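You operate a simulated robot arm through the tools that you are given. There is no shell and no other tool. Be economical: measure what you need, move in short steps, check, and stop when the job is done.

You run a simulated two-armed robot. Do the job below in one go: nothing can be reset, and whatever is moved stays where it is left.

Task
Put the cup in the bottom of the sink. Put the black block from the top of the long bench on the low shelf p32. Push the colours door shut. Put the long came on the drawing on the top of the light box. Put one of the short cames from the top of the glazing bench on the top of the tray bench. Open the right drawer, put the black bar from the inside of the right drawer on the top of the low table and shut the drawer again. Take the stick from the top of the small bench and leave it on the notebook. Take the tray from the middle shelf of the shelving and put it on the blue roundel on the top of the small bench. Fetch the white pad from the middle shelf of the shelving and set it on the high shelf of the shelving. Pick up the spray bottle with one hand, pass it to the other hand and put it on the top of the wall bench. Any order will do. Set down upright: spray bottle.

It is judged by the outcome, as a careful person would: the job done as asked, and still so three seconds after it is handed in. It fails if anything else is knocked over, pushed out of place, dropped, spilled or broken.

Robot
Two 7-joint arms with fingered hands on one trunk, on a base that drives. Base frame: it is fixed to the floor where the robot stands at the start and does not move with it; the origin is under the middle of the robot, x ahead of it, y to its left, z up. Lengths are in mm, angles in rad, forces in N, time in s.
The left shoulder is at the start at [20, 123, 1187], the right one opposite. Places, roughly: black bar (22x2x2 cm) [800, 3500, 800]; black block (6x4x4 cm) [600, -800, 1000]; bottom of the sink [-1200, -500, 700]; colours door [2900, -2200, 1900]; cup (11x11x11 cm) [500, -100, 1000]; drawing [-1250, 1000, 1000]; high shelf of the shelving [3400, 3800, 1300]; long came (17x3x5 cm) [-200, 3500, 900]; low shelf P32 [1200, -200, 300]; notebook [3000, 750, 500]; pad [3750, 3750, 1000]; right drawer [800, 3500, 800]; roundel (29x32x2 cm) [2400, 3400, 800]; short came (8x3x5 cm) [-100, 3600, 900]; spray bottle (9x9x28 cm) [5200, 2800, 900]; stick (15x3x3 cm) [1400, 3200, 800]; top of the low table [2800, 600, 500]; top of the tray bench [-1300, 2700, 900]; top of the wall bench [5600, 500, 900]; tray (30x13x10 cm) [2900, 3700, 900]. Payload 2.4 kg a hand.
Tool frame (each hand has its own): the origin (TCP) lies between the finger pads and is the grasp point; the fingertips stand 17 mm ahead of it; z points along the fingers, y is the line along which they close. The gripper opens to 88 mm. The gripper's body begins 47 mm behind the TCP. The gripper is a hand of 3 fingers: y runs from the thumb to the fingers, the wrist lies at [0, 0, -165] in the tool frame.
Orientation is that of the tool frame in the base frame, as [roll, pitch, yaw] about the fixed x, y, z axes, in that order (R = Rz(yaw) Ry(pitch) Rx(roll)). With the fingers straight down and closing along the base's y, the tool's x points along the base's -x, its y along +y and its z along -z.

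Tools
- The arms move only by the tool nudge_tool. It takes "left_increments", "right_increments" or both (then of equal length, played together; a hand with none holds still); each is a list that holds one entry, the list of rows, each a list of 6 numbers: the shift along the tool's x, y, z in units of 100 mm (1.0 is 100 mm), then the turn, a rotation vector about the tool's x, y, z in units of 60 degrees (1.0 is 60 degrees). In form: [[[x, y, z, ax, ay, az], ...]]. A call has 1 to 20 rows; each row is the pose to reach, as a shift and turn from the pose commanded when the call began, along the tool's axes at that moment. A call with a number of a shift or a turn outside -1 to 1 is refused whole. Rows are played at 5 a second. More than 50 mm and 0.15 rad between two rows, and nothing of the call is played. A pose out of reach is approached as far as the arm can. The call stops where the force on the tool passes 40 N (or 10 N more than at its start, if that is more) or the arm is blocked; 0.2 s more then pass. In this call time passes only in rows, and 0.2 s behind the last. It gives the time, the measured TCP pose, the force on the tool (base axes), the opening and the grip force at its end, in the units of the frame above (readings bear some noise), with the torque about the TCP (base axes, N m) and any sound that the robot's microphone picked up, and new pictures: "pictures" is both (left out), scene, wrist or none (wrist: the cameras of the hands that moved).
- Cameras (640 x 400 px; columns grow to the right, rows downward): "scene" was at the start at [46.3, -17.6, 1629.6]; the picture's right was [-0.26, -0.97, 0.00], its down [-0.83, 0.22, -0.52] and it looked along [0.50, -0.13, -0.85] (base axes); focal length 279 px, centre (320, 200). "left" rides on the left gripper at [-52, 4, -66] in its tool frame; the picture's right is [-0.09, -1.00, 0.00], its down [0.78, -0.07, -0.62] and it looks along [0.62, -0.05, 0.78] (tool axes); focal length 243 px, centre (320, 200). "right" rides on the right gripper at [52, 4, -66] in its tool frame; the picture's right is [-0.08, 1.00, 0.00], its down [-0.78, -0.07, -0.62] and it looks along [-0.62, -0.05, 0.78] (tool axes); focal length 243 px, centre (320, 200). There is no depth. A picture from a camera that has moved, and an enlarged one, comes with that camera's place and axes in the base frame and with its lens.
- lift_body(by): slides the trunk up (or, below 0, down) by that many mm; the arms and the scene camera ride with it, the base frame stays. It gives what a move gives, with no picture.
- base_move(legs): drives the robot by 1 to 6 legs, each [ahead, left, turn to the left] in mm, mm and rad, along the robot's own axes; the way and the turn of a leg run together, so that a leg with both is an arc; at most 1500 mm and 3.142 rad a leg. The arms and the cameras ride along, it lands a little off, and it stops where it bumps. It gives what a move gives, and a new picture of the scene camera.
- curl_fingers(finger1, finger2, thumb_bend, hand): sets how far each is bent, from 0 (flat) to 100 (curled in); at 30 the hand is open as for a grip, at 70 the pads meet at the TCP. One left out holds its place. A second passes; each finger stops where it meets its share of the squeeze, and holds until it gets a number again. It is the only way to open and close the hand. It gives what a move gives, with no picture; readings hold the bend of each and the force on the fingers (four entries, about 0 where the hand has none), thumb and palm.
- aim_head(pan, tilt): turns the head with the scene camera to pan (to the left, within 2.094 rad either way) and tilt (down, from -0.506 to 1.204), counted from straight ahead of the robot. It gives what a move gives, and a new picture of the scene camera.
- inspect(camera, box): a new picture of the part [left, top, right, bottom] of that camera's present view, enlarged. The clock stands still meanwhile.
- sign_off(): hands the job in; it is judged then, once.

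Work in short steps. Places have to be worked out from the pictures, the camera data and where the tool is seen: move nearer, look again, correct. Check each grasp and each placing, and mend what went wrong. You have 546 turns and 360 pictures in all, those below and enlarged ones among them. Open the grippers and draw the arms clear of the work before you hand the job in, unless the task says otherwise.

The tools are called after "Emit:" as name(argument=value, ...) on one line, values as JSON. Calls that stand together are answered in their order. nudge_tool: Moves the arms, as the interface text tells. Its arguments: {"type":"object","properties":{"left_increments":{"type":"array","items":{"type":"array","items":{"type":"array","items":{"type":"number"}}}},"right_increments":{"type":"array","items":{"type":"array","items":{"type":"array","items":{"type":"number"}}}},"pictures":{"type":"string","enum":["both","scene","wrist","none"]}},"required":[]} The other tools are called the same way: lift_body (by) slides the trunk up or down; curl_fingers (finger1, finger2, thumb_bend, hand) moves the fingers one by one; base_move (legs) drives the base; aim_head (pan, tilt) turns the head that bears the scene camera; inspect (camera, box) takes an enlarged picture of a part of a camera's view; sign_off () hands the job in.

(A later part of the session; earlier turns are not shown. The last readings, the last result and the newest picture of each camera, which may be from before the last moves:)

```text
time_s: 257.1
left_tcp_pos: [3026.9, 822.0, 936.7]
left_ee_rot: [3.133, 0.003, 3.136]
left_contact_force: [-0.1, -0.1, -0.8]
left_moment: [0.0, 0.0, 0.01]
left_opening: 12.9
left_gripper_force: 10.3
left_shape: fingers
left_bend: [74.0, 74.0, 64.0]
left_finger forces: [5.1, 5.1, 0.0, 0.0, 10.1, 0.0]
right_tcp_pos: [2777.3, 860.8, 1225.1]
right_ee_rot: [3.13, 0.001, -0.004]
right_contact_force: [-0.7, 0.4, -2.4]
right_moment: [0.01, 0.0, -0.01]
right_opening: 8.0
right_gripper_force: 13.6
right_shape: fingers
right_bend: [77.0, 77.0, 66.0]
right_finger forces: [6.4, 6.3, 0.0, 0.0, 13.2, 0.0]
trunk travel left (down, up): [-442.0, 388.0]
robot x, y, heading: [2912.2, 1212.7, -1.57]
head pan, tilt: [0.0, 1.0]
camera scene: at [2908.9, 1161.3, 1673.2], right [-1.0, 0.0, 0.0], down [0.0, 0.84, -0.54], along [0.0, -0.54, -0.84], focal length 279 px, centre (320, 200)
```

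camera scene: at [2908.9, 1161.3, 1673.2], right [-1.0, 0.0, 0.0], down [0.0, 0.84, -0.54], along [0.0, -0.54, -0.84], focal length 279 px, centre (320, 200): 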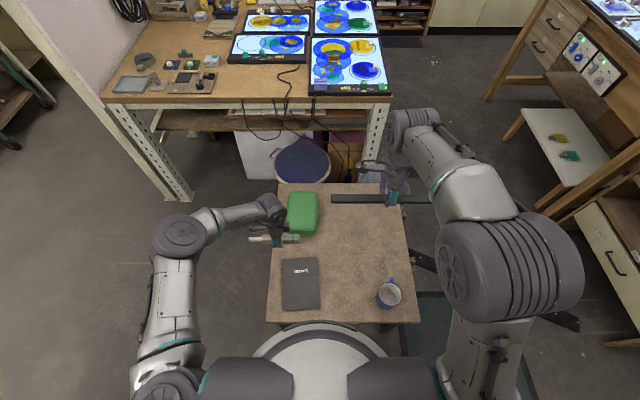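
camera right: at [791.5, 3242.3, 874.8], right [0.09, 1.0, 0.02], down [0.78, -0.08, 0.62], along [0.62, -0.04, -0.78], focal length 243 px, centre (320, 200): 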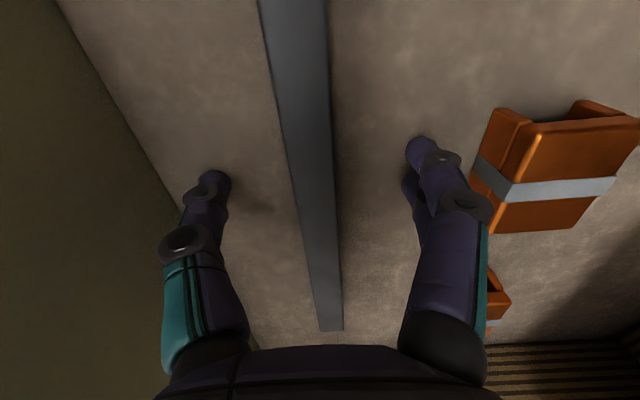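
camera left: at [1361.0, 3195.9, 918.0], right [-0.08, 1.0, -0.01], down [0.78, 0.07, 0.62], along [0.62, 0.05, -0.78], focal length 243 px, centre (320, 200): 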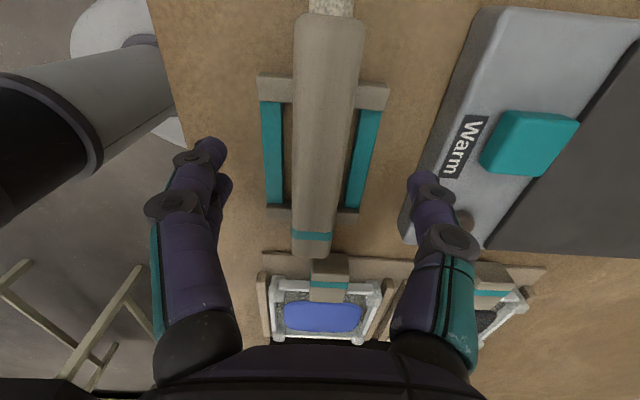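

The notebook is x 2915–3070, y 722–924. I turn the left hand 90° so the stick lies along the notebook's length, and centre it.

Emit:
nudge_tool(left_increments=[[[0, 0, 0, 0, 0, 0.13], [0, 0, 0, 0, 0, 0.26], [0, 0, 0, 0, 0, 0.39], [0, 0, 0, 0, 0, 0.52], [0, 0, 0, 0, 0, 0.65], [0, 0, 0, 0, 0, 0.75]]], pictures="none")

Emit:
nudge_tool(left_increments=[[[0, 0, 0, 0, 0, 0.13], [0, 0, 0, 0, 0, 0.26], [0, 0, 0, 0, 0, 0.39], [0, 0, 0, 0, 0, 0.52], [0, 0, 0, 0, 0, 0.65], [0, 0, 0, 0, 0, 0.75]]], pictures="none")

Emit:
nudge_tool(left_increments=[[[0, -0.18, 0, 0, 0, 0], [0, -0.35, 0, 0, 0, 0]]], pictures="none")

Emit:
lift_body(by=-320)

Emit:
inspect(camera="left", box=[0, 0, 640, 400])

```text
time_s: 258.5
left_tcp_pos: [3025.2, 823.7, 937.7]
left_ee_rot: [3.137, -0.004, 2.347]
left_contact_force: [0.6, -0.7, -1.0]
left_moment: [-0.02, 0.01, -0.01]
left_opening: 12.7
left_gripper_force: 9.5
left_shape: fingers
left_bend: [74.0, 74.0, 64.0]
left_finger forces: [5.0, 5.0, 0.0, 0.0, 10.2, 0.0]
right_tcp_pos: [2777.9, 860.2, 1226.0]
right_ee_rot: [3.129, -0.001, -0.002]
right_contact_force: [0.4, 0.3, -2.3]
right_moment: [-0.03, -0.01, 0.03]
right_opening: 8.3
right_gripper_force: 13.0
right_shape: fingers
right_bend: [77.0, 77.0, 66.0]
right_finger forces: [6.3, 6.2, 0.0, 0.0, 13.3, 0.0]
trunk travel left (down, up): [-442.0, 388.0]
robot x, y, heading: [2910.4, 1210.0, -1.571]
head pan, tilt: [0.0, 1.0]
```

```text
time_s: 259.9
left_tcp_pos: [3027.2, 823.1, 936.6]
left_ee_rot: [3.14, -0.009, 1.565]
left_contact_force: [-0.4, 0.0, -0.8]
left_moment: [-0.02, -0.01, 0.0]
left_opening: 12.4
left_gripper_force: 10.0
left_shape: fingers
left_bend: [74.0, 74.0, 64.0]
left_finger forces: [5.1, 5.0, 0.0, 0.0, 10.3, 0.0]
right_tcp_pos: [2778.0, 860.7, 1225.5]
right_ee_rot: [3.129, -0.001, -0.004]
right_contact_force: [-0.3, -1.2, -1.3]
right_moment: [-0.01, -0.01, -0.02]
right_opening: 8.3
right_gripper_force: 12.6
right_shape: fingers
right_bend: [77.0, 77.0, 66.0]
right_finger forces: [6.3, 6.3, 0.0, 0.0, 13.4, 0.1]
trunk travel left (down, up): [-442.0, 388.0]
robot x, y, heading: [2912.1, 1209.3, -1.573]
head pan, tilt: [0.0, 1.0]
```

```text
time_s: 260.5
left_tcp_pos: [2989.3, 824.0, 937.5]
left_ee_rot: [3.139, -0.005, 1.566]
left_contact_force: [0.1, -0.1, -1.4]
left_moment: [0.01, 0.01, 0.01]
left_opening: 12.6
left_gripper_force: 10.4
left_shape: fingers
left_bend: [74.0, 74.0, 64.0]
left_finger forces: [5.0, 5.0, 0.0, 0.0, 10.3, 0.0]
right_tcp_pos: [2776.8, 860.8, 1225.5]
right_ee_rot: [3.129, 0.0, -0.005]
right_contact_force: [0.6, 0.9, -3.5]
right_moment: [-0.01, -0.02, 0.01]
right_opening: 8.2
right_gripper_force: 13.3
right_shape: fingers
right_bend: [77.0, 77.0, 66.0]
right_finger forces: [6.4, 6.3, 0.1, 0.1, 13.3, 0.0]
trunk travel left (down, up): [-442.0, 388.0]
robot x, y, heading: [2907.1, 1210.1, -1.575]
head pan, tilt: [0.0, 1.0]
```

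```text
time_s: 263.7
left_tcp_pos: [2991.5, 823.6, 617.9]
left_ee_rot: [3.14, -0.007, 1.565]
left_contact_force: [0.5, 0.5, -1.5]
left_moment: [-0.03, -0.01, 0.02]
left_opening: 12.6
left_gripper_force: 10.5
left_shape: fingers
left_bend: [74.0, 74.0, 64.0]
left_finger forces: [5.0, 5.1, 0.0, 0.0, 10.4, 0.0]
right_tcp_pos: [2777.2, 860.9, 905.9]
right_ee_rot: [3.13, 0.0, -0.006]
right_contact_force: [1.0, 0.1, -1.9]
right_moment: [0.01, -0.02, 0.03]
right_opening: 7.8
right_gripper_force: 13.2
right_shape: fingers
right_bend: [77.0, 77.0, 66.0]
right_finger forces: [6.4, 6.3, 0.1, 0.0, 13.3, 0.0]
trunk travel left (down, up): [-122.0, 708.0]
robot x, y, heading: [2911.0, 1209.4, -1.568]
head pan, tilt: [0.0, 1.0]
```

```text
1.00 times, centred on (320, 200) of left (not enlarged: the box is as wide or as high as the picture)
camera zoom: at [2994.6, 771.5, 683.0], right [-1.0, -0.08, 0.0], down [-0.06, 0.78, 0.63], along [-0.05, 0.62, -0.78], focal length 243 px, centre (320, 200)
```

zoom: 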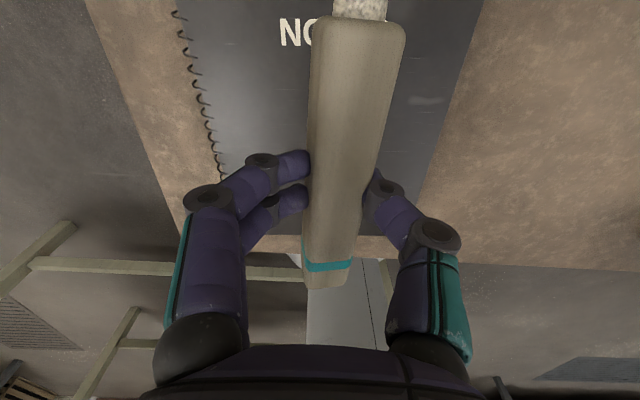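

Centred over the notebook. I lower the trunk 60 and then feel for contact.

Emit:
lift_body(by=-60)

Emit:
nudge_tool(left_increments=[[[0, 0, 0.05, 0, 0, 0], [0, 0, 0.1, 0, 0, 0], [0, 0, 0.14, 0, 0, 0], [0, 0, 0.17, 0, 0, 0]]], pictures="none")

```text
time_s: 264.7
left_tcp_pos: [2990.7, 823.2, 557.2]
left_ee_rot: [3.141, -0.005, 1.567]
left_contact_force: [0.3, -0.4, 5.3]
left_moment: [0.0, 0.05, 0.02]
left_opening: 12.3
left_gripper_force: 12.4
left_shape: fingers
left_bend: [74.0, 74.0, 65.0]
left_finger forces: [6.5, 6.2, 0.1, 0.1, 11.4, 0.0]
right_tcp_pos: [2777.6, 860.9, 845.2]
right_ee_rot: [3.128, 0.0, -0.003]
right_contact_force: [-0.1, -0.1, -2.0]
right_moment: [0.01, 0.0, -0.03]
right_opening: 8.0
right_gripper_force: 13.1
right_shape: fingers
right_bend: [77.0, 77.0, 66.0]
right_finger forces: [6.4, 6.2, 0.0, 0.0, 13.3, 0.0]
trunk travel left (down, up): [-62.0, 768.0]
robot x, y, heading: [2907.7, 1210.7, -1.574]
head pan, tilt: [0.0, 1.0]
```

```text
time_s: 265.3
left_tcp_pos: [2989.8, 821.4, 552.3]
left_ee_rot: [-3.138, 0.004, 1.568]
left_contact_force: [4.2, 6.0, 26.3]
left_moment: [0.11, 0.25, -0.05]
left_opening: 12.9
left_gripper_force: 19.9
left_shape: fingers
left_bend: [75.0, 75.0, 69.0]
left_finger forces: [8.4, 8.6, 0.0, 0.1, 23.1, 0.1]
right_tcp_pos: [2778.8, 862.4, 846.4]
right_ee_rot: [3.127, 0.0, -0.004]
right_contact_force: [0.2, -0.1, -2.7]
right_moment: [0.01, -0.04, -0.03]
right_opening: 8.2
right_gripper_force: 12.4
right_shape: fingers
right_bend: [77.0, 77.0, 66.0]
right_finger forces: [6.4, 6.3, 0.0, 0.1, 13.2, 0.0]
trunk travel left (down, up): [-62.0, 768.0]
robot x, y, heading: [2908.9, 1210.2, -1.571]
head pan, tilt: [0.0, 1.0]
stopped in row 3 (left hand): the force on the tool passed its limit at 46 N (the readings are from after the stop); the commanded pose is now the measured one
```

Contact was already made; I ease up 4 mm, then release.

Emit:
nudge_tool(left_increments=[[[0, 0, -0.04, 0, 0, 0]]], pictures="none")

Emit:
curl_fingers(hand="left", finger1=55, finger2=55, thumb_bend=55)

Emit:
curl_fingers(hand="left", finger1=38, finger2=38, thumb_bend=38)

Emit:
inspect(camera="left", box=[0, 0, 640, 400])

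```text
time_s: 265.7
left_tcp_pos: [2989.6, 822.7, 552.5]
left_ee_rot: [-3.139, -0.003, 1.565]
left_contact_force: [1.1, 1.8, 8.6]
left_moment: [-0.01, 0.07, -0.05]
left_opening: 13.4
left_gripper_force: 12.0
left_shape: fingers
left_bend: [75.0, 75.0, 67.0]
left_finger forces: [6.8, 6.7, 0.1, 0.0, 11.3, 0.0]
right_tcp_pos: [2778.1, 861.0, 845.3]
right_ee_rot: [3.127, 0.0, -0.003]
right_contact_force: [-0.1, 0.5, -1.8]
right_moment: [0.0, 0.02, 0.01]
right_opening: 8.1
right_gripper_force: 12.8
right_shape: fingers
right_bend: [77.0, 77.0, 66.0]
right_finger forces: [6.5, 6.2, 0.0, 0.1, 13.3, 0.0]
trunk travel left (down, up): [-62.0, 768.0]
robot x, y, heading: [2908.9, 1209.5, -1.578]
head pan, tilt: [0.0, 1.0]
```

```text
time_s: 266.7
left_tcp_pos: [2990.1, 822.0, 553.0]
left_ee_rot: [-3.14, 0.0, 1.565]
left_contact_force: [0.2, 0.0, 10.9]
left_moment: [0.04, 0.09, -0.04]
left_opening: 21.9
left_gripper_force: 5.5
left_shape: fingers
left_bend: [59.0, 59.0, 57.0]
left_finger forces: [2.3, 2.1, 0.0, 0.0, 6.3, 0.1]
right_tcp_pos: [2777.1, 861.2, 845.9]
right_ee_rot: [3.127, -0.001, -0.004]
right_contact_force: [-0.1, 0.0, -2.5]
right_moment: [-0.01, -0.01, 0.02]
right_opening: 8.0
right_gripper_force: 13.0
right_shape: fingers
right_bend: [77.0, 77.0, 66.0]
right_finger forces: [6.4, 6.2, 0.0, 0.0, 13.3, 0.1]
trunk travel left (down, up): [-62.0, 768.0]
robot x, y, heading: [2902.3, 1213.3, -1.569]
head pan, tilt: [0.0, 1.0]
```

```text
time_s: 267.7
left_tcp_pos: [2990.2, 822.9, 553.9]
left_ee_rot: [-3.139, -0.002, 1.568]
left_contact_force: [-0.5, 0.6, 0.2]
left_moment: [0.0, 0.0, 0.03]
left_opening: 66.6
left_gripper_force: 0.1
left_shape: fingers
left_bend: [38.0, 38.0, 38.0]
left_finger forces: [0.0, 0.1, 0.0, 0.0, 0.0, 0.0]
right_tcp_pos: [2776.7, 860.0, 845.6]
right_ee_rot: [3.128, 0.001, -0.003]
right_contact_force: [0.4, -0.6, -1.9]
right_moment: [-0.01, 0.02, 0.04]
right_opening: 8.1
right_gripper_force: 13.1
right_shape: fingers
right_bend: [77.0, 77.0, 66.0]
right_finger forces: [6.4, 6.3, 0.0, 0.0, 13.3, 0.0]
trunk travel left (down, up): [-62.0, 768.0]
robot x, y, heading: [2907.3, 1210.7, -1.576]
head pan, tilt: [0.0, 1.0]
```

```text
1.00 times, centred on (320, 200) of left (not enlarged: the box is as wide or as high as the picture)
camera zoom: at [2994.5, 770.4, 619.7], right [-1.0, -0.08, 0.0], down [-0.06, 0.78, 0.62], along [-0.05, 0.62, -0.78], focal length 243 px, centre (320, 200)
```

zoom: 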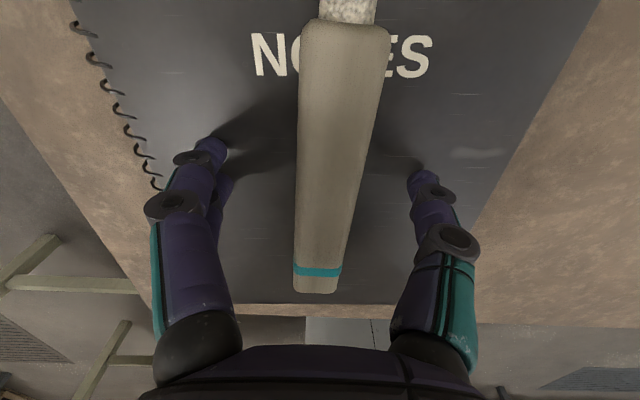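

The stick lies on the notebook. I raise the left hand clear and start lowering the bar with the right arm toward (2785, 765).

Emit:
nudge_tool(left_increments=[[[0, 0, -0.33, 0, 0, 0], [0, 0, -0.66, 0, 0, 0], [0, 0, -1.0, 0, 0, 0]]], right_increments=[[[0.03, 0.2, 0.3, 0, 0, 0], [0.06, 0.4, 0.6, 0, 0, 0], [0.1, 0.6, 0.95, 0, 0, 0]]], pictures="none")

Emit:
nudge_tool(left_increments=[[[0, 0, -0.33, 0, 0, 0], [0, 0, -0.66, 0, 0, 0], [0, 0, -1.0, 0, 0, 0]]], right_increments=[[[0, 0.2, 0.3, 0, 0, 0], [0, 0.35, 0.6, 0, 0, 0], [0, 0.35, 0.95, 0, 0, 0]]], pictures="scene")

```text
time_s: 268.5
left_tcp_pos: [2991.7, 821.7, 653.7]
left_ee_rot: [-3.141, -0.003, 1.568]
left_contact_force: [0.1, 0.0, 0.7]
left_moment: [0.01, 0.03, -0.03]
left_opening: 66.7
left_gripper_force: 0.0
left_shape: fingers
left_bend: [38.0, 38.0, 38.0]
left_finger forces: [0.0, 0.1, 0.1, 0.0, 0.0, 0.0]
right_tcp_pos: [2787.6, 798.4, 750.8]
right_ee_rot: [3.127, 0.001, -0.002]
right_contact_force: [0.2, -0.4, -1.4]
right_moment: [-0.04, 0.0, 0.0]
right_opening: 8.1
right_gripper_force: 12.7
right_shape: fingers
right_bend: [77.0, 77.0, 66.0]
right_finger forces: [6.4, 6.4, 0.0, 0.0, 13.3, 0.0]
trunk travel left (down, up): [-62.0, 768.0]
robot x, y, heading: [2908.4, 1210.3, -1.575]
head pan, tilt: [0.0, 1.0]
```

```text
time_s: 269.3
left_tcp_pos: [2989.2, 823.0, 752.9]
left_ee_rot: [-3.14, -0.002, 1.566]
left_contact_force: [-0.2, -0.3, 0.0]
left_moment: [-0.04, -0.03, 0.01]
left_opening: 67.1
left_gripper_force: 0.1
left_shape: fingers
left_bend: [38.0, 38.0, 38.0]
left_finger forces: [0.1, 0.0, 0.0, 0.0, 0.0, 0.0]
right_tcp_pos: [2787.5, 761.9, 656.7]
right_ee_rot: [3.126, 0.0, -0.005]
right_contact_force: [-0.2, -0.5, -2.5]
right_moment: [0.03, 0.01, -0.01]
right_opening: 7.7
right_gripper_force: 12.9
right_shape: fingers
right_bend: [77.0, 77.0, 66.0]
right_finger forces: [6.4, 6.4, 0.0, 0.0, 13.3, 0.1]
trunk travel left (down, up): [-62.0, 768.0]
robot x, y, heading: [2909.0, 1212.9, -1.574]
head pan, tilt: [0.0, 1.0]
camera scene: at [2908.8, 1161.4, 1293.2], right [-1.0, 0.0, 0.0], down [0.0, 0.84, -0.54], along [0.0, -0.54, -0.84], focal length 279 px, centre (320, 200)
```

scene: 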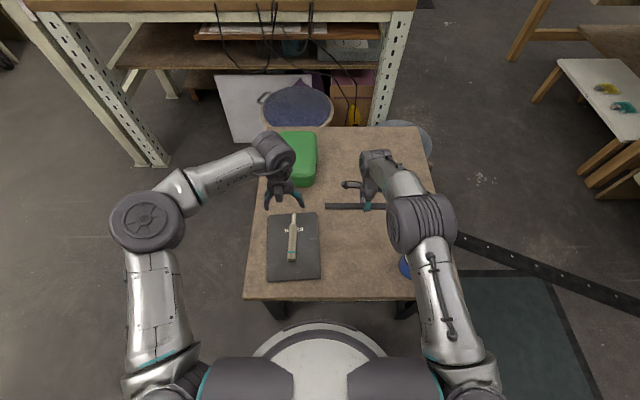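

Good position, clear of mug, notebook and green box. I lower the bar on.

Emit:
nudge_tool(right_increments=[[[0, 0, 0.35, 0, 0, 0], [0, 0, 0.7, 0, 0, 0], [0, 0, 0.9, 0, 0, 0], [0, 0, 1.0, 0, 0, 0]]], pictures="none")

Emit:
nudge_tool(right_increments=[[[0, 0, 0.03, 0, 0, 0], [0, 0, 0.06, 0, 0, 0], [0, 0, 0.09, 0, 0, 0]]], pictures="wrist")

```text
time_s: 270.3
left_tcp_pos: [2989.3, 821.8, 753.3]
left_ee_rot: [-3.14, -0.002, 1.566]
left_contact_force: [-0.5, 0.8, -0.6]
left_moment: [0.02, -0.03, 0.01]
left_opening: 66.6
left_gripper_force: 0.1
left_shape: fingers
left_bend: [38.0, 38.0, 38.0]
left_finger forces: [0.0, 0.1, 0.0, 0.0, 0.1, 0.1]
right_tcp_pos: [2786.4, 762.3, 557.1]
right_ee_rot: [3.129, -0.002, -0.002]
right_contact_force: [-0.3, 0.1, -2.2]
right_moment: [-0.02, -0.01, -0.03]
right_opening: 8.1
right_gripper_force: 12.8
right_shape: fingers
right_bend: [77.0, 77.0, 66.0]
right_finger forces: [6.3, 6.1, 0.0, 0.1, 13.2, 0.0]
trunk travel left (down, up): [-62.0, 768.0]
robot x, y, heading: [2910.0, 1213.3, -1.573]
head pan, tilt: [0.0, 1.0]
```

```text
time_s: 271.1
left_tcp_pos: [2988.8, 821.7, 753.5]
left_ee_rot: [-3.141, -0.002, 1.567]
left_contact_force: [0.2, -0.5, 0.8]
left_moment: [-0.03, 0.03, 0.01]
left_opening: 66.7
left_gripper_force: 0.1
left_shape: fingers
left_bend: [38.0, 38.0, 38.0]
left_finger forces: [0.1, 0.1, 0.0, 0.1, 0.0, 0.1]
right_tcp_pos: [2788.0, 761.8, 547.9]
right_ee_rot: [3.13, 0.0, -0.002]
right_contact_force: [0.2, 0.0, -1.7]
right_moment: [-0.01, 0.0, 0.0]
right_opening: 7.9
right_gripper_force: 12.6
right_shape: fingers
right_bend: [77.0, 77.0, 66.0]
right_finger forces: [6.3, 6.3, 0.0, 0.1, 13.1, 0.0]
trunk travel left (down, up): [-62.0, 768.0]
robot x, y, heading: [2907.0, 1209.6, -1.571]
head pan, tilt: [0.0, 1.0]
camera right: at [2839.5, 757.4, 613.7], right [-0.09, -1.0, 0.01], down [-0.78, 0.08, 0.62], along [-0.62, 0.04, -0.78], focal length 243 px, centre (320, 200)
```

right: 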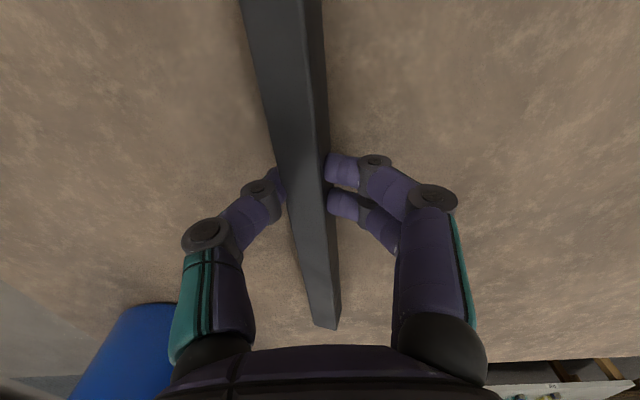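

Emit:
nudge_tool(right_increments=[[[0, 0, 0.03, 0, 0, 0], [0, 0, 0.05, 0, 0, 0], [0, 0, 0.07, 0, 0, 0], [0, 0, 0.09, 0, 0, 0]]], pictures="none")

```text
time_s: 272.1
left_tcp_pos: [2989.7, 822.6, 754.2]
left_ee_rot: [-3.141, -0.001, 1.569]
left_contact_force: [-0.6, -0.5, 0.0]
left_moment: [0.0, 0.01, 0.0]
left_opening: 66.7
left_gripper_force: 0.0
left_shape: fingers
left_bend: [38.0, 38.0, 38.0]
left_finger forces: [0.0, 0.1, 0.0, 0.0, 0.0, 0.1]
right_tcp_pos: [2787.5, 761.3, 539.5]
right_ee_rot: [3.128, -0.001, -0.003]
right_contact_force: [-0.9, -1.8, 7.5]
right_moment: [0.02, 0.03, -0.02]
right_opening: 7.6
right_gripper_force: 14.5
right_shape: fingers
right_bend: [78.0, 78.0, 66.0]
right_finger forces: [8.4, 8.5, 0.0, 0.1, 13.0, 0.1]
trunk travel left (down, up): [-62.0, 768.0]
robot x, y, heading: [2908.3, 1213.4, -1.574]
head pan, tilt: [0.0, 1.0]
```

Contact (+7.5 N). I release the bar and check.

Emit:
curl_fingers(hand="right", finger1=58, finger2=58, thumb_bend=58)

Emit:
curl_fingers(hand="right", finger1=42, finger2=42, thumb_bend=42)

Emit:
nudge_tool(right_increments=[[[0, 0, -0.3, 0, 0, 0], [0, 0, -0.65, 0, 0, 0], [0, 0, -1.0, 0, 0, 0]]], pictures="none")

Emit:
lift_body(by=350)

Emit:
inspect(camera="scene", box=[220, 150, 460, 340])

```text
time_s: 273.1
left_tcp_pos: [2989.6, 822.4, 754.6]
left_ee_rot: [-3.14, 0.001, 1.565]
left_contact_force: [0.1, 0.5, 0.2]
left_moment: [-0.01, -0.01, 0.04]
left_opening: 66.8
left_gripper_force: 0.0
left_shape: fingers
left_bend: [38.0, 38.0, 38.0]
left_finger forces: [0.1, 0.0, 0.0, 0.0, 0.1, 0.0]
right_tcp_pos: [2787.3, 763.1, 539.9]
right_ee_rot: [3.127, 0.001, -0.004]
right_contact_force: [-1.3, 1.4, 21.8]
right_moment: [0.08, 0.0, -0.01]
right_opening: 15.6
right_gripper_force: 10.8
right_shape: fingers
right_bend: [61.0, 61.0, 61.0]
right_finger forces: [4.2, 4.2, 0.1, 0.1, 12.7, 0.0]
trunk travel left (down, up): [-62.0, 768.0]
robot x, y, heading: [2909.5, 1211.7, -1.573]
head pan, tilt: [0.0, 1.0]
```

```text
time_s: 274.1
left_tcp_pos: [2990.4, 822.8, 754.5]
left_ee_rot: [-3.137, 0.002, 1.566]
left_contact_force: [0.1, 0.5, -0.1]
left_moment: [0.01, -0.02, 0.06]
left_opening: 66.9
left_gripper_force: 0.0
left_shape: fingers
left_bend: [38.0, 38.0, 38.0]
left_finger forces: [0.0, 0.0, 0.1, 0.0, 0.0, 0.0]
right_tcp_pos: [2787.0, 762.4, 539.9]
right_ee_rot: [3.127, 0.0, -0.006]
right_contact_force: [-0.8, -5.5, 28.0]
right_moment: [0.37, 0.02, 0.0]
right_opening: 37.5
right_gripper_force: 13.8
right_shape: fingers
right_bend: [42.0, 42.0, 56.0]
right_finger forces: [0.0, 0.0, 0.1, 0.0, 27.8, 0.0]
trunk travel left (down, up): [-62.0, 768.0]
robot x, y, heading: [2911.7, 1214.9, -1.575]
head pan, tilt: [0.0, 1.0]
```

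```text
time_s: 274.9
left_tcp_pos: [2989.2, 822.9, 752.8]
left_ee_rot: [-3.139, -0.002, 1.569]
left_contact_force: [1.1, -0.3, -0.2]
left_moment: [-0.01, -0.01, 0.02]
left_opening: 66.7
left_gripper_force: 0.1
left_shape: fingers
left_bend: [38.0, 38.0, 38.0]
left_finger forces: [0.0, 0.0, 0.0, 0.0, 0.0, 0.0]
right_tcp_pos: [2787.8, 763.7, 638.7]
right_ee_rot: [3.13, 0.0, -0.004]
right_contact_force: [-0.4, -0.1, 0.3]
right_moment: [-0.03, 0.01, 0.03]
right_opening: 57.6
right_gripper_force: 0.1
right_shape: fingers
right_bend: [42.0, 42.0, 42.0]
right_finger forces: [0.1, 0.1, 0.0, 0.0, 0.0, 0.1]
trunk travel left (down, up): [-62.0, 768.0]
robot x, y, heading: [2909.7, 1210.6, -1.571]
head pan, tilt: [0.0, 1.0]
```

```text
time_s: 278.4
left_tcp_pos: [2990.1, 822.3, 1102.7]
left_ee_rot: [-3.14, -0.004, 1.568]
left_contact_force: [0.5, 0.4, 0.7]
left_moment: [0.0, -0.01, -0.02]
left_opening: 66.7
left_gripper_force: 0.1
left_shape: fingers
left_bend: [38.0, 38.0, 38.0]
left_finger forces: [0.1, 0.0, 0.0, 0.0, 0.0, 0.1]
right_tcp_pos: [2787.7, 762.2, 988.9]
right_ee_rot: [3.129, -0.002, -0.002]
right_contact_force: [0.2, -0.8, -0.3]
right_moment: [0.01, -0.02, 0.02]
right_opening: 57.5
right_gripper_force: 0.0
right_shape: fingers
right_bend: [42.0, 42.0, 42.0]
right_finger forces: [0.0, 0.0, 0.0, 0.0, 0.1, 0.1]
trunk travel left (down, up): [-412.0, 418.0]
robot x, y, heading: [2907.6, 1211.0, -1.571]
head pan, tilt: [0.0, 1.0]
```

```text
2.11 times, centred on (340, 245) of scene
camera zoom: at [2908.9, 1161.4, 1643.2], right [-1.0, 0.0, 0.0], down [0.0, 0.84, -0.54], along [0.0, -0.54, -0.84], focal length 587 px, centre (278, 105)
```

zoom: 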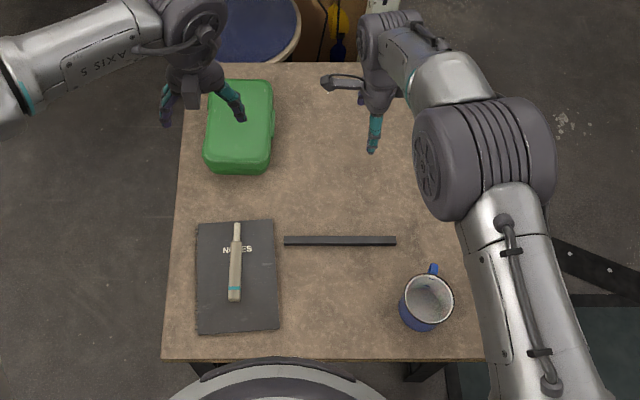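

Bar and stick are placed. Next the shelving: I leave between the tables to the east, turn to face +y and go up to the shelves.

Emit:
base_move(legs=[[0, 860, 0], [0, 0, 1.571], [0, 0, 1.571], [1300, 0, 0]])

Emit:
aim_head(pan=0.3, tilt=0.4)

```text
time_s: 292.4
left_tcp_pos: [3692.1, 1762.6, 1102.5]
left_ee_rot: [-3.138, -0.001, -1.695]
left_contact_force: [0.0, -1.2, 0.6]
left_moment: [0.03, 0.0, -0.01]
left_opening: 66.8
left_gripper_force: 0.1
left_shape: fingers
left_bend: [38.0, 38.0, 38.0]
left_finger forces: [0.0, 0.0, 0.0, 0.0, 0.1, 0.0]
right_tcp_pos: [3900.6, 1796.3, 988.6]
right_ee_rot: [3.127, 0.001, 3.022]
right_contact_force: [0.5, -0.2, 0.7]
right_moment: [0.0, -0.01, 0.02]
right_opening: 57.7
right_gripper_force: 0.2
right_shape: fingers
right_bend: [42.0, 42.0, 42.0]
right_finger forces: [0.0, 0.0, 0.0, 0.0, 0.0, 0.0]
trunk travel left (down, up): [-412.0, 418.0]
robot x, y, heading: [3731.1, 1364.9, 1.455]
head pan, tilt: [0.0, 1.0]
stopped in leg 4: the robot was blocked; the commanded pose is now the measured one
camera scene: at [3732.9, 1416.2, 1643.2], right [0.99, -0.12, 0.0], down [-0.1, -0.84, -0.54], along [0.06, 0.54, -0.84], focal length 279 px, centre (320, 200)
```

scene: 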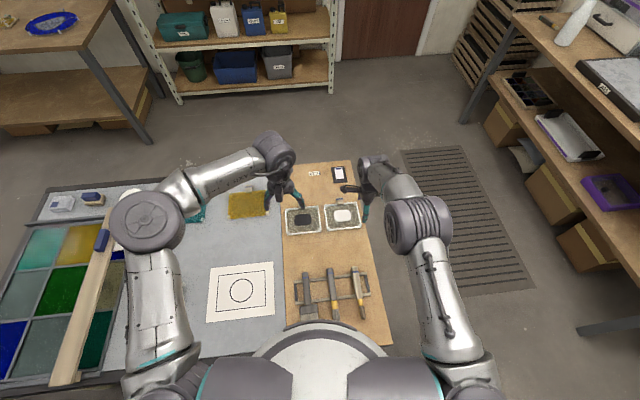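

```text
time_s: 293.4
left_tcp_pos: [3693.3, 1761.8, 1102.8]
left_ee_rot: [-3.139, 0.0, -1.693]
left_contact_force: [0.8, 0.5, 0.4]
left_moment: [0.02, -0.02, 0.0]
left_opening: 66.8
left_gripper_force: 0.1
left_shape: fingers
left_bend: [38.0, 38.0, 38.0]
left_finger forces: [0.0, 0.0, 0.0, 0.1, 0.0, 0.0]
right_tcp_pos: [3901.6, 1797.5, 989.0]
right_ee_rot: [3.126, 0.001, 3.023]
right_contact_force: [0.0, 0.8, -0.1]
right_moment: [-0.02, 0.03, 0.0]
right_opening: 57.7
right_gripper_force: 0.1
right_shape: fingers
right_bend: [42.0, 42.0, 42.0]
right_finger forces: [0.1, 0.0, 0.0, 0.1, 0.1, 0.1]
trunk travel left (down, up): [-412.0, 418.0]
robot x, y, heading: [3728.7, 1365.3, 1.449]
head pan, tilt: [0.3, 0.4]
camera scene: at [3709.5, 1437.7, 1693.4], right [0.98, 0.18, 0.0], down [0.07, -0.38, -0.92], along [-0.17, 0.91, -0.39], focal length 279 px, centre (320, 200)
```

scene: 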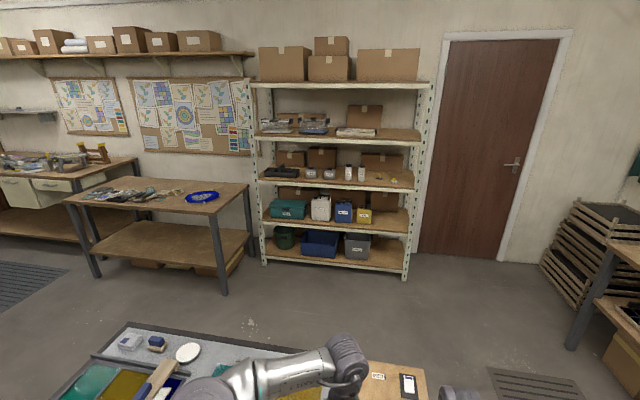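

The black table reaches further east (to x≈3950) and I touched its edge; nothing was upset. I back off, straighten, pass it at x≈4500, then come to the shelving.

Emit:
base_move(legs=[[-180, 0, 0], [0, 0, 0.12], [0, -780, 0]])

Emit:
aim_head(pan=0.7, tilt=0.6)

```text
time_s: 299.2
left_tcp_pos: [4396.5, 1581.4, 1104.8]
left_ee_rot: [-3.139, -0.003, -1.568]
left_contact_force: [-0.2, 1.1, -0.6]
left_moment: [-0.03, -0.05, 0.02]
left_opening: 66.9
left_gripper_force: 0.0
left_shape: fingers
left_bend: [38.0, 38.0, 38.0]
left_finger forces: [0.0, 0.0, 0.0, 0.0, 0.0, 0.0]
right_tcp_pos: [4598.9, 1642.6, 988.9]
right_ee_rot: [3.126, -0.001, -3.139]
right_contact_force: [-0.2, -0.4, -0.2]
right_moment: [0.01, -0.02, 0.0]
right_opening: 57.6
right_gripper_force: 0.1
right_shape: fingers
right_bend: [42.0, 42.0, 42.0]
right_finger forces: [0.0, 0.1, 0.1, 0.0, 0.0, 0.0]
trunk travel left (down, up): [-412.0, 418.0]
robot x, y, heading: [4480.7, 1192.8, 1.572]
head pan, tilt: [0.3, 0.4]
camera scene: at [4453.4, 1261.7, 1693.5], right [0.95, 0.3, 0.0], down [0.12, -0.37, -0.92], along [-0.28, 0.88, -0.39], focal length 279 px, centre (320, 200)
```

scene: 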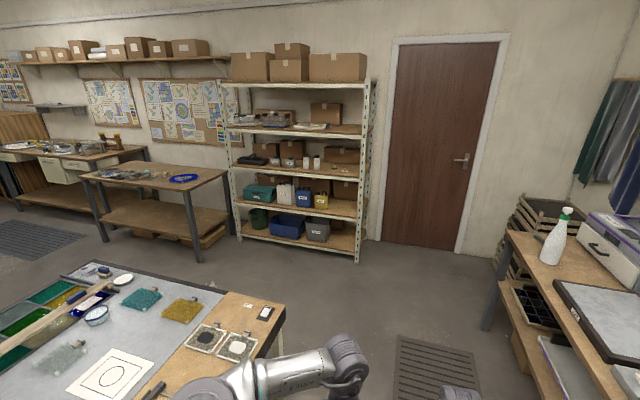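

```text
time_s: 300.1
left_tcp_pos: [4396.3, 1580.7, 1103.3]
left_ee_rot: [-3.139, -0.001, -1.568]
left_contact_force: [0.6, -0.6, -0.3]
left_moment: [0.0, -0.03, -0.01]
left_opening: 66.7
left_gripper_force: 0.0
left_shape: fingers
left_bend: [38.0, 38.0, 38.0]
left_finger forces: [0.0, 0.0, 0.0, 0.0, 0.0, 0.1]
right_tcp_pos: [4599.1, 1642.7, 988.6]
right_ee_rot: [3.127, -0.002, -3.138]
right_contact_force: [-1.0, 0.4, 0.2]
right_moment: [0.01, 0.0, 0.0]
right_opening: 57.9
right_gripper_force: 0.1
right_shape: fingers
right_bend: [42.0, 42.0, 42.0]
right_finger forces: [0.0, 0.1, 0.0, 0.0, 0.0, 0.0]
trunk travel left (down, up): [-412.0, 418.0]
robot x, y, heading: [4480.8, 1190.1, 1.576]
head pan, tilt: [0.7, 0.6]
camera scene: at [4423.5, 1240.7, 1675.3], right [0.76, 0.65, 0.0], down [0.37, -0.43, -0.83], along [-0.53, 0.63, -0.56], focal length 279 px, centre (320, 200)
```

scene: 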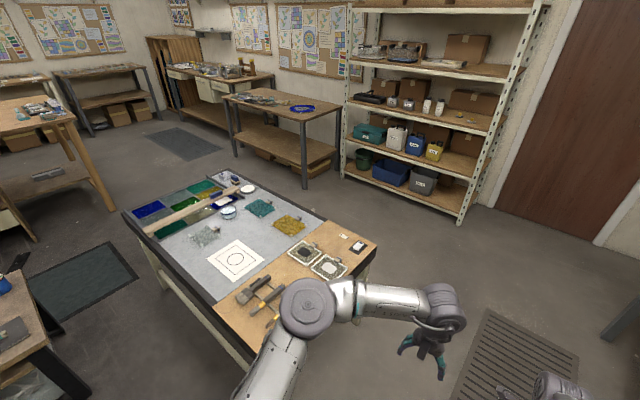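

The way is clear. I drive up past the table and across to the shelving.

Emit:
base_move(legs=[[1450, 0, 0], [0, 1080, 0]])

Emit:
aim_head(pan=0.0, tilt=0.45)

```text
time_s: 312.4
left_tcp_pos: [3305.1, 3015.3, 1103.4]
left_ee_rot: [-3.141, -0.002, -1.574]
left_contact_force: [0.7, 0.1, 0.2]
left_moment: [-0.04, -0.02, -0.01]
left_opening: 66.7
left_gripper_force: 0.0
left_shape: fingers
left_bend: [38.0, 38.0, 38.0]
left_finger forces: [0.0, 0.0, 0.0, 0.0, 0.0, 0.0]
right_tcp_pos: [3506.2, 3076.0, 989.8]
right_ee_rot: [3.129, -0.001, -3.141]
right_contact_force: [-0.6, -0.1, 0.5]
right_moment: [-0.02, 0.03, 0.03]
right_opening: 57.6
right_gripper_force: 0.1
right_shape: fingers
right_bend: [42.0, 42.0, 42.0]
right_finger forces: [0.0, 0.0, 0.1, 0.1, 0.0, 0.1]
trunk travel left (down, up): [-412.0, 418.0]
robot x, y, heading: [3386.3, 2626.3, 1.574]
head pan, tilt: [0.7, 0.6]
camera scene: at [3329.7, 2674.7, 1675.2], right [0.76, 0.64, 0.0], down [0.36, -0.43, -0.82], along [-0.53, 0.63, -0.57], focal length 279 px, centre (320, 200)
```

scene: 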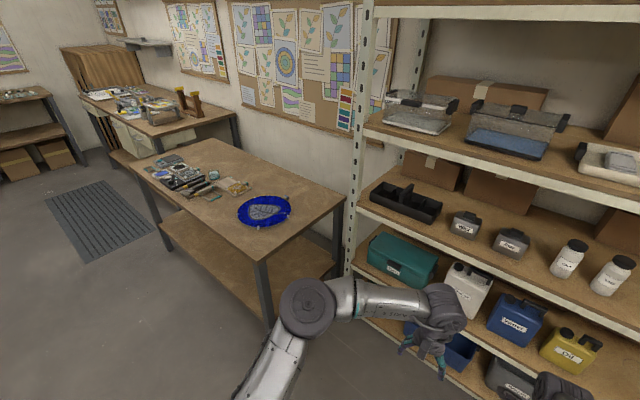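

```text
time_s: 313.5
left_tcp_pos: [3305.7, 3016.5, 1102.5]
left_ee_rot: [-3.141, -0.002, -1.573]
left_contact_force: [0.0, 1.2, -1.3]
left_moment: [-0.01, -0.01, -0.02]
left_opening: 66.7
left_gripper_force: 0.0
left_shape: fingers
left_bend: [38.0, 38.0, 38.0]
left_finger forces: [0.1, 0.0, 0.0, 0.0, 0.1, 0.0]
right_tcp_pos: [3507.8, 3076.2, 989.2]
right_ee_rot: [3.129, 0.0, 3.14]
right_contact_force: [-0.2, -0.3, -0.5]
right_moment: [0.0, -0.01, -0.01]
right_opening: 57.4
right_gripper_force: 0.0
right_shape: fingers
right_bend: [42.0, 42.0, 42.0]
right_finger forces: [0.0, 0.0, 0.0, 0.0, 0.0, 0.0]
trunk travel left (down, up): [-412.0, 418.0]
robot x, y, heading: [3386.4, 2630.8, 1.571]
head pan, tilt: [0.0, 0.45]
camera scene: at [3387.0, 2699.1, 1688.8], right [1.0, 0.0, 0.0], down [0.0, -0.44, -0.9], along [0.0, 0.9, -0.44], focal length 279 px, centre (320, 200)
```

scene: 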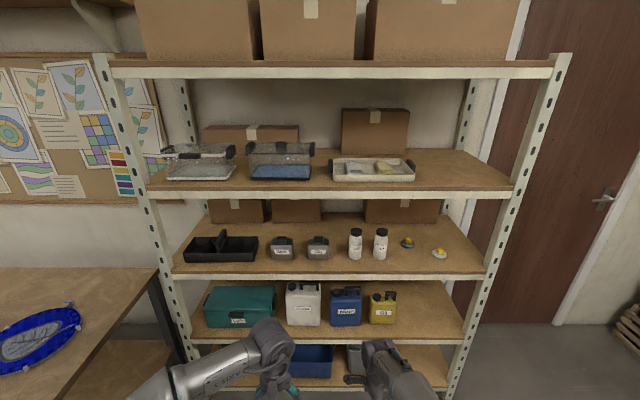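

I zoom on the middle shelf to identify the tray and the white pad.

Emit:
inspect(camera="scene", box=[160, 190, 500, 290])

Emit:
inspect(camera="scene", box=[370, 215, 470, 275])

```text
1.88 times, centred on (330, 240) of scene
camera zoom: at [3387.0, 2699.1, 1688.8], right [1.0, 0.0, 0.0], down [0.0, -0.44, -0.9], along [0.0, 0.9, -0.44], focal length 525 px, centre (301, 125)
```

zoom: 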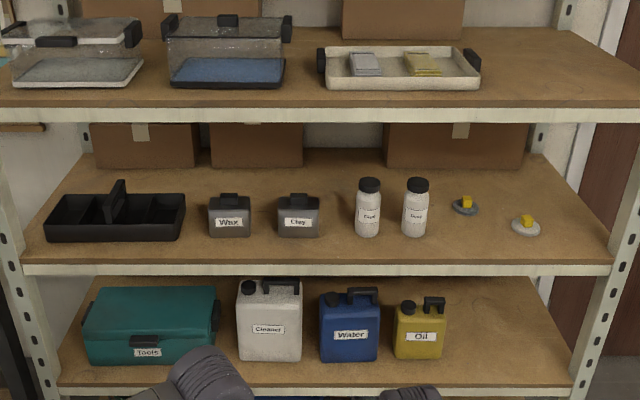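

```text
6.40 times, centred on (420, 245) of scene
camera zoom: at [3387.0, 2699.1, 1688.8], right [1.0, 0.0, 0.0], down [0.0, -0.44, -0.9], along [0.0, 0.9, -0.44], focal length 1785 px, centre (-320, -88)
```

zoom: 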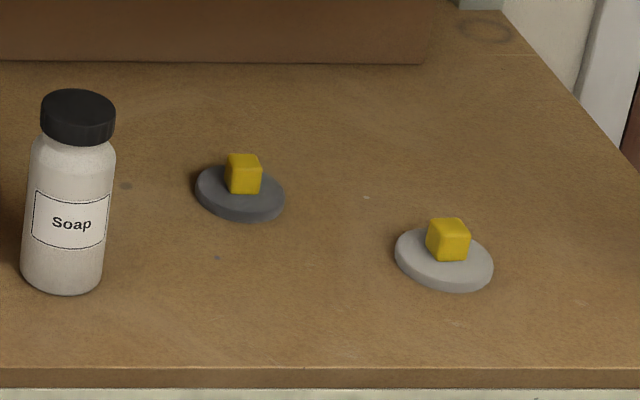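

The white pad is the pale disc with a yellow knob at the right; the tray is the black caddy at left. I zoom on the caddy's handle.

Emit:
inspect(camera="scene", box=[170, 215, 290, 275])

```text
5.33 times, centred on (230, 245) of scene
camera zoom: at [3387.0, 2699.1, 1688.8], right [1.0, 0.0, 0.0], down [0.0, -0.44, -0.9], along [0.0, 0.9, -0.44], focal length 1487 px, centre (800, -40)
```

zoom: 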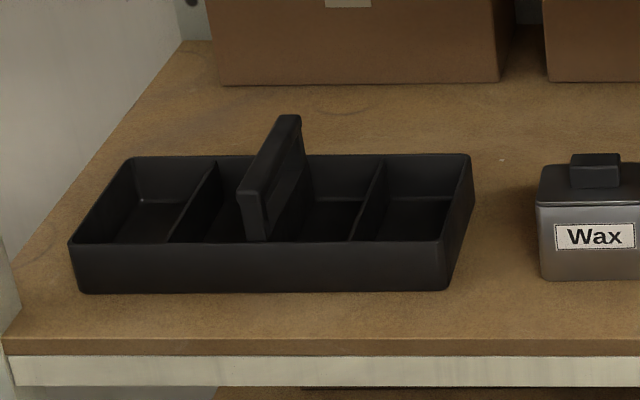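

The caddy's handle bar is at about (2984, 3608–3708, 1046). I strafe to line up the left hand and pitch it 70° forward.

Emit:
base_move(legs=[[0, 322, 0]])

Emit:
nudge_tool(left_increments=[[[0, 0, 0, 0, -0.12, 0], [0, 0, 0, 0, -0.24, 0], [0, 0, 0, 0, -0.36, 0], [0, 0, 0, 0, -0.48, 0], [0, 0, 0, 0, -0.6, 0]]], pictures="none")

Emit:
nudge_tool(left_increments=[[[0, 0, 0, 0, -0.12, 0], [0, 0, 0, 0, -0.24, 0], [0, 0, 0, 0, -0.36, 0], [0, 0, 0, 0, -0.48, 0], [0, 0, 0, 0, -0.567, 0]]], pictures="both")

```text
time_s: 315.6
left_tcp_pos: [2984.7, 3016.2, 1103.3]
left_ee_rot: [-3.138, -0.002, -1.574]
left_contact_force: [0.4, 0.4, -0.1]
left_moment: [0.01, -0.02, 0.01]
left_opening: 66.6
left_gripper_force: 0.1
left_shape: fingers
left_bend: [38.0, 38.0, 38.0]
left_finger forces: [0.0, 0.0, 0.0, 0.1, 0.0, 0.1]
right_tcp_pos: [3187.4, 3074.7, 989.7]
right_ee_rot: [3.128, 0.002, 3.138]
right_contact_force: [-1.4, -0.7, 0.6]
right_moment: [0.01, 0.01, -0.01]
right_opening: 57.4
right_gripper_force: 0.0
right_shape: fingers
right_bend: [42.0, 42.0, 42.0]
right_finger forces: [0.0, 0.0, 0.0, 0.0, 0.0, 0.0]
trunk travel left (down, up): [-412.0, 418.0]
robot x, y, heading: [3067.7, 2625.7, 1.563]
head pan, tilt: [0.0, 0.45]
camera scene: at [3065.6, 2699.2, 1688.8], right [1.0, 0.0, 0.0], down [0.0, -0.44, -0.9], along [0.0, 0.9, -0.44], focal length 279 px, centre (320, 200)
```

scene: 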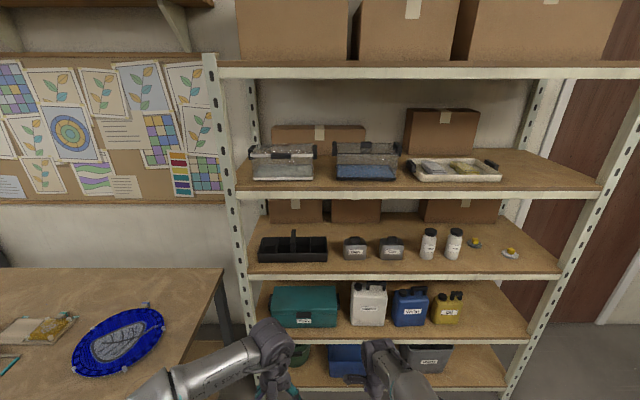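

```text
time_s: 316.9
left_tcp_pos: [2986.7, 3015.7, 1103.9]
left_ee_rot: [-3.135, 0.628, -1.573]
left_contact_force: [-0.2, -1.1, 0.1]
left_moment: [0.01, 0.04, 0.01]
left_opening: 66.9
left_gripper_force: 0.0
left_shape: fingers
left_bend: [38.0, 38.0, 38.0]
left_finger forces: [0.0, 0.0, 0.0, 0.0, 0.1, 0.1]
right_tcp_pos: [3187.4, 3075.5, 988.9]
right_ee_rot: [3.128, 0.0, 3.138]
right_contact_force: [0.0, -0.2, -0.4]
right_moment: [0.02, 0.02, 0.01]
right_opening: 57.8
right_gripper_force: 0.0
right_shape: fingers
right_bend: [42.0, 42.0, 42.0]
right_finger forces: [0.1, 0.0, 0.0, 0.0, 0.1, 0.0]
trunk travel left (down, up): [-412.0, 418.0]
robot x, y, heading: [3067.2, 2628.3, 1.571]
head pan, tilt: [0.0, 0.45]
```

```text
time_s: 318.1
left_tcp_pos: [2985.5, 3015.7, 1103.2]
left_ee_rot: [-3.131, 1.224, -1.566]
left_contact_force: [-0.6, -0.5, 0.5]
left_moment: [-0.01, 0.0, 0.0]
left_opening: 66.8
left_gripper_force: 0.0
left_shape: fingers
left_bend: [38.0, 38.0, 38.0]
left_finger forces: [0.0, 0.1, 0.0, 0.0, 0.0, 0.0]
right_tcp_pos: [3187.6, 3075.1, 988.8]
right_ee_rot: [3.127, 0.002, 3.139]
right_contact_force: [-0.6, -0.4, -0.3]
right_moment: [-0.01, 0.0, 0.0]
right_opening: 57.7
right_gripper_force: 0.0
right_shape: fingers
right_bend: [42.0, 42.0, 42.0]
right_finger forces: [0.0, 0.0, 0.0, 0.1, 0.0, 0.1]
trunk travel left (down, up): [-412.0, 418.0]
robot x, y, heading: [3062.7, 2627.0, 1.567]
head pan, tilt: [0.0, 0.45]
camera scene: at [3066.8, 2699.2, 1688.8], right [1.0, 0.0, 0.0], down [0.0, -0.44, -0.9], along [0.0, 0.9, -0.44], focal length 279 px, centre (320, 200)
camera left: at [2980.5, 2971.9, 1175.0], right [1.0, 0.02, 0.08], down [0.06, -0.85, -0.52], along [0.06, 0.53, -0.85], focal length 243 px, centre (320, 200)
```

scene: 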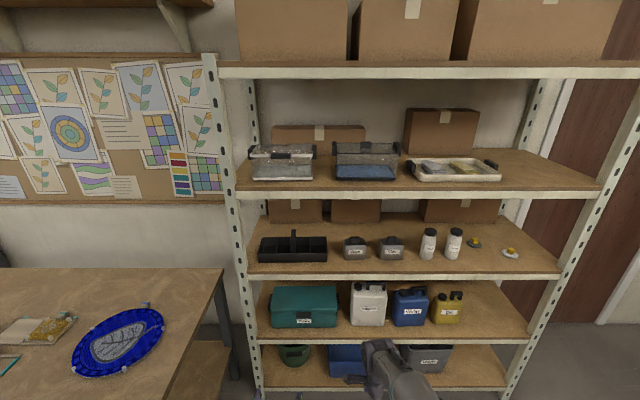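
left: 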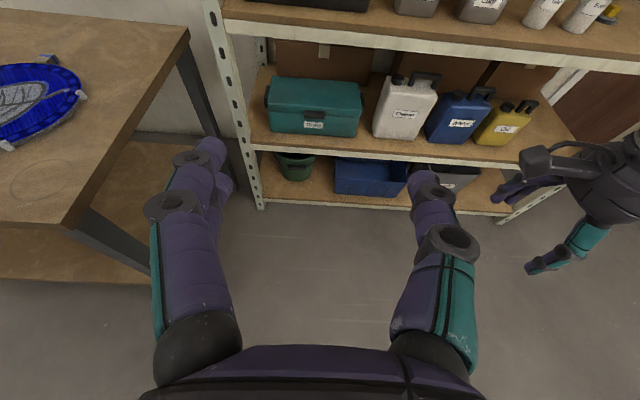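

The two views put the tray deeper and lower than I thought; I zoom again for a precise fix.

Emit:
inspect(camera="scene", box=[240, 215, 360, 275])

```text
5.33 times, centred on (300, 245) of scene
camera zoom: at [3066.8, 2699.2, 1688.8], right [1.0, 0.0, 0.0], down [0.0, -0.44, -0.9], along [0.0, 0.9, -0.44], focal length 1487 px, centre (427, -40)
```

zoom: 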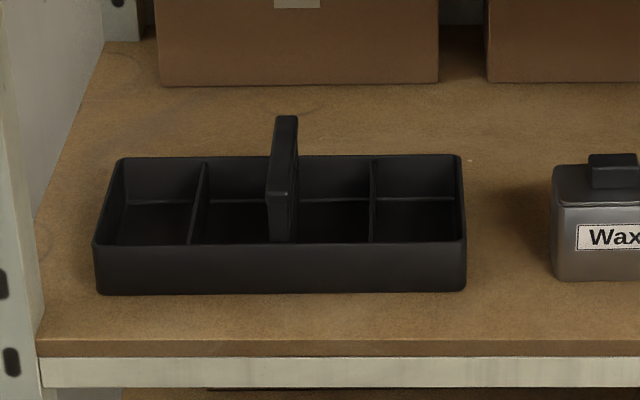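

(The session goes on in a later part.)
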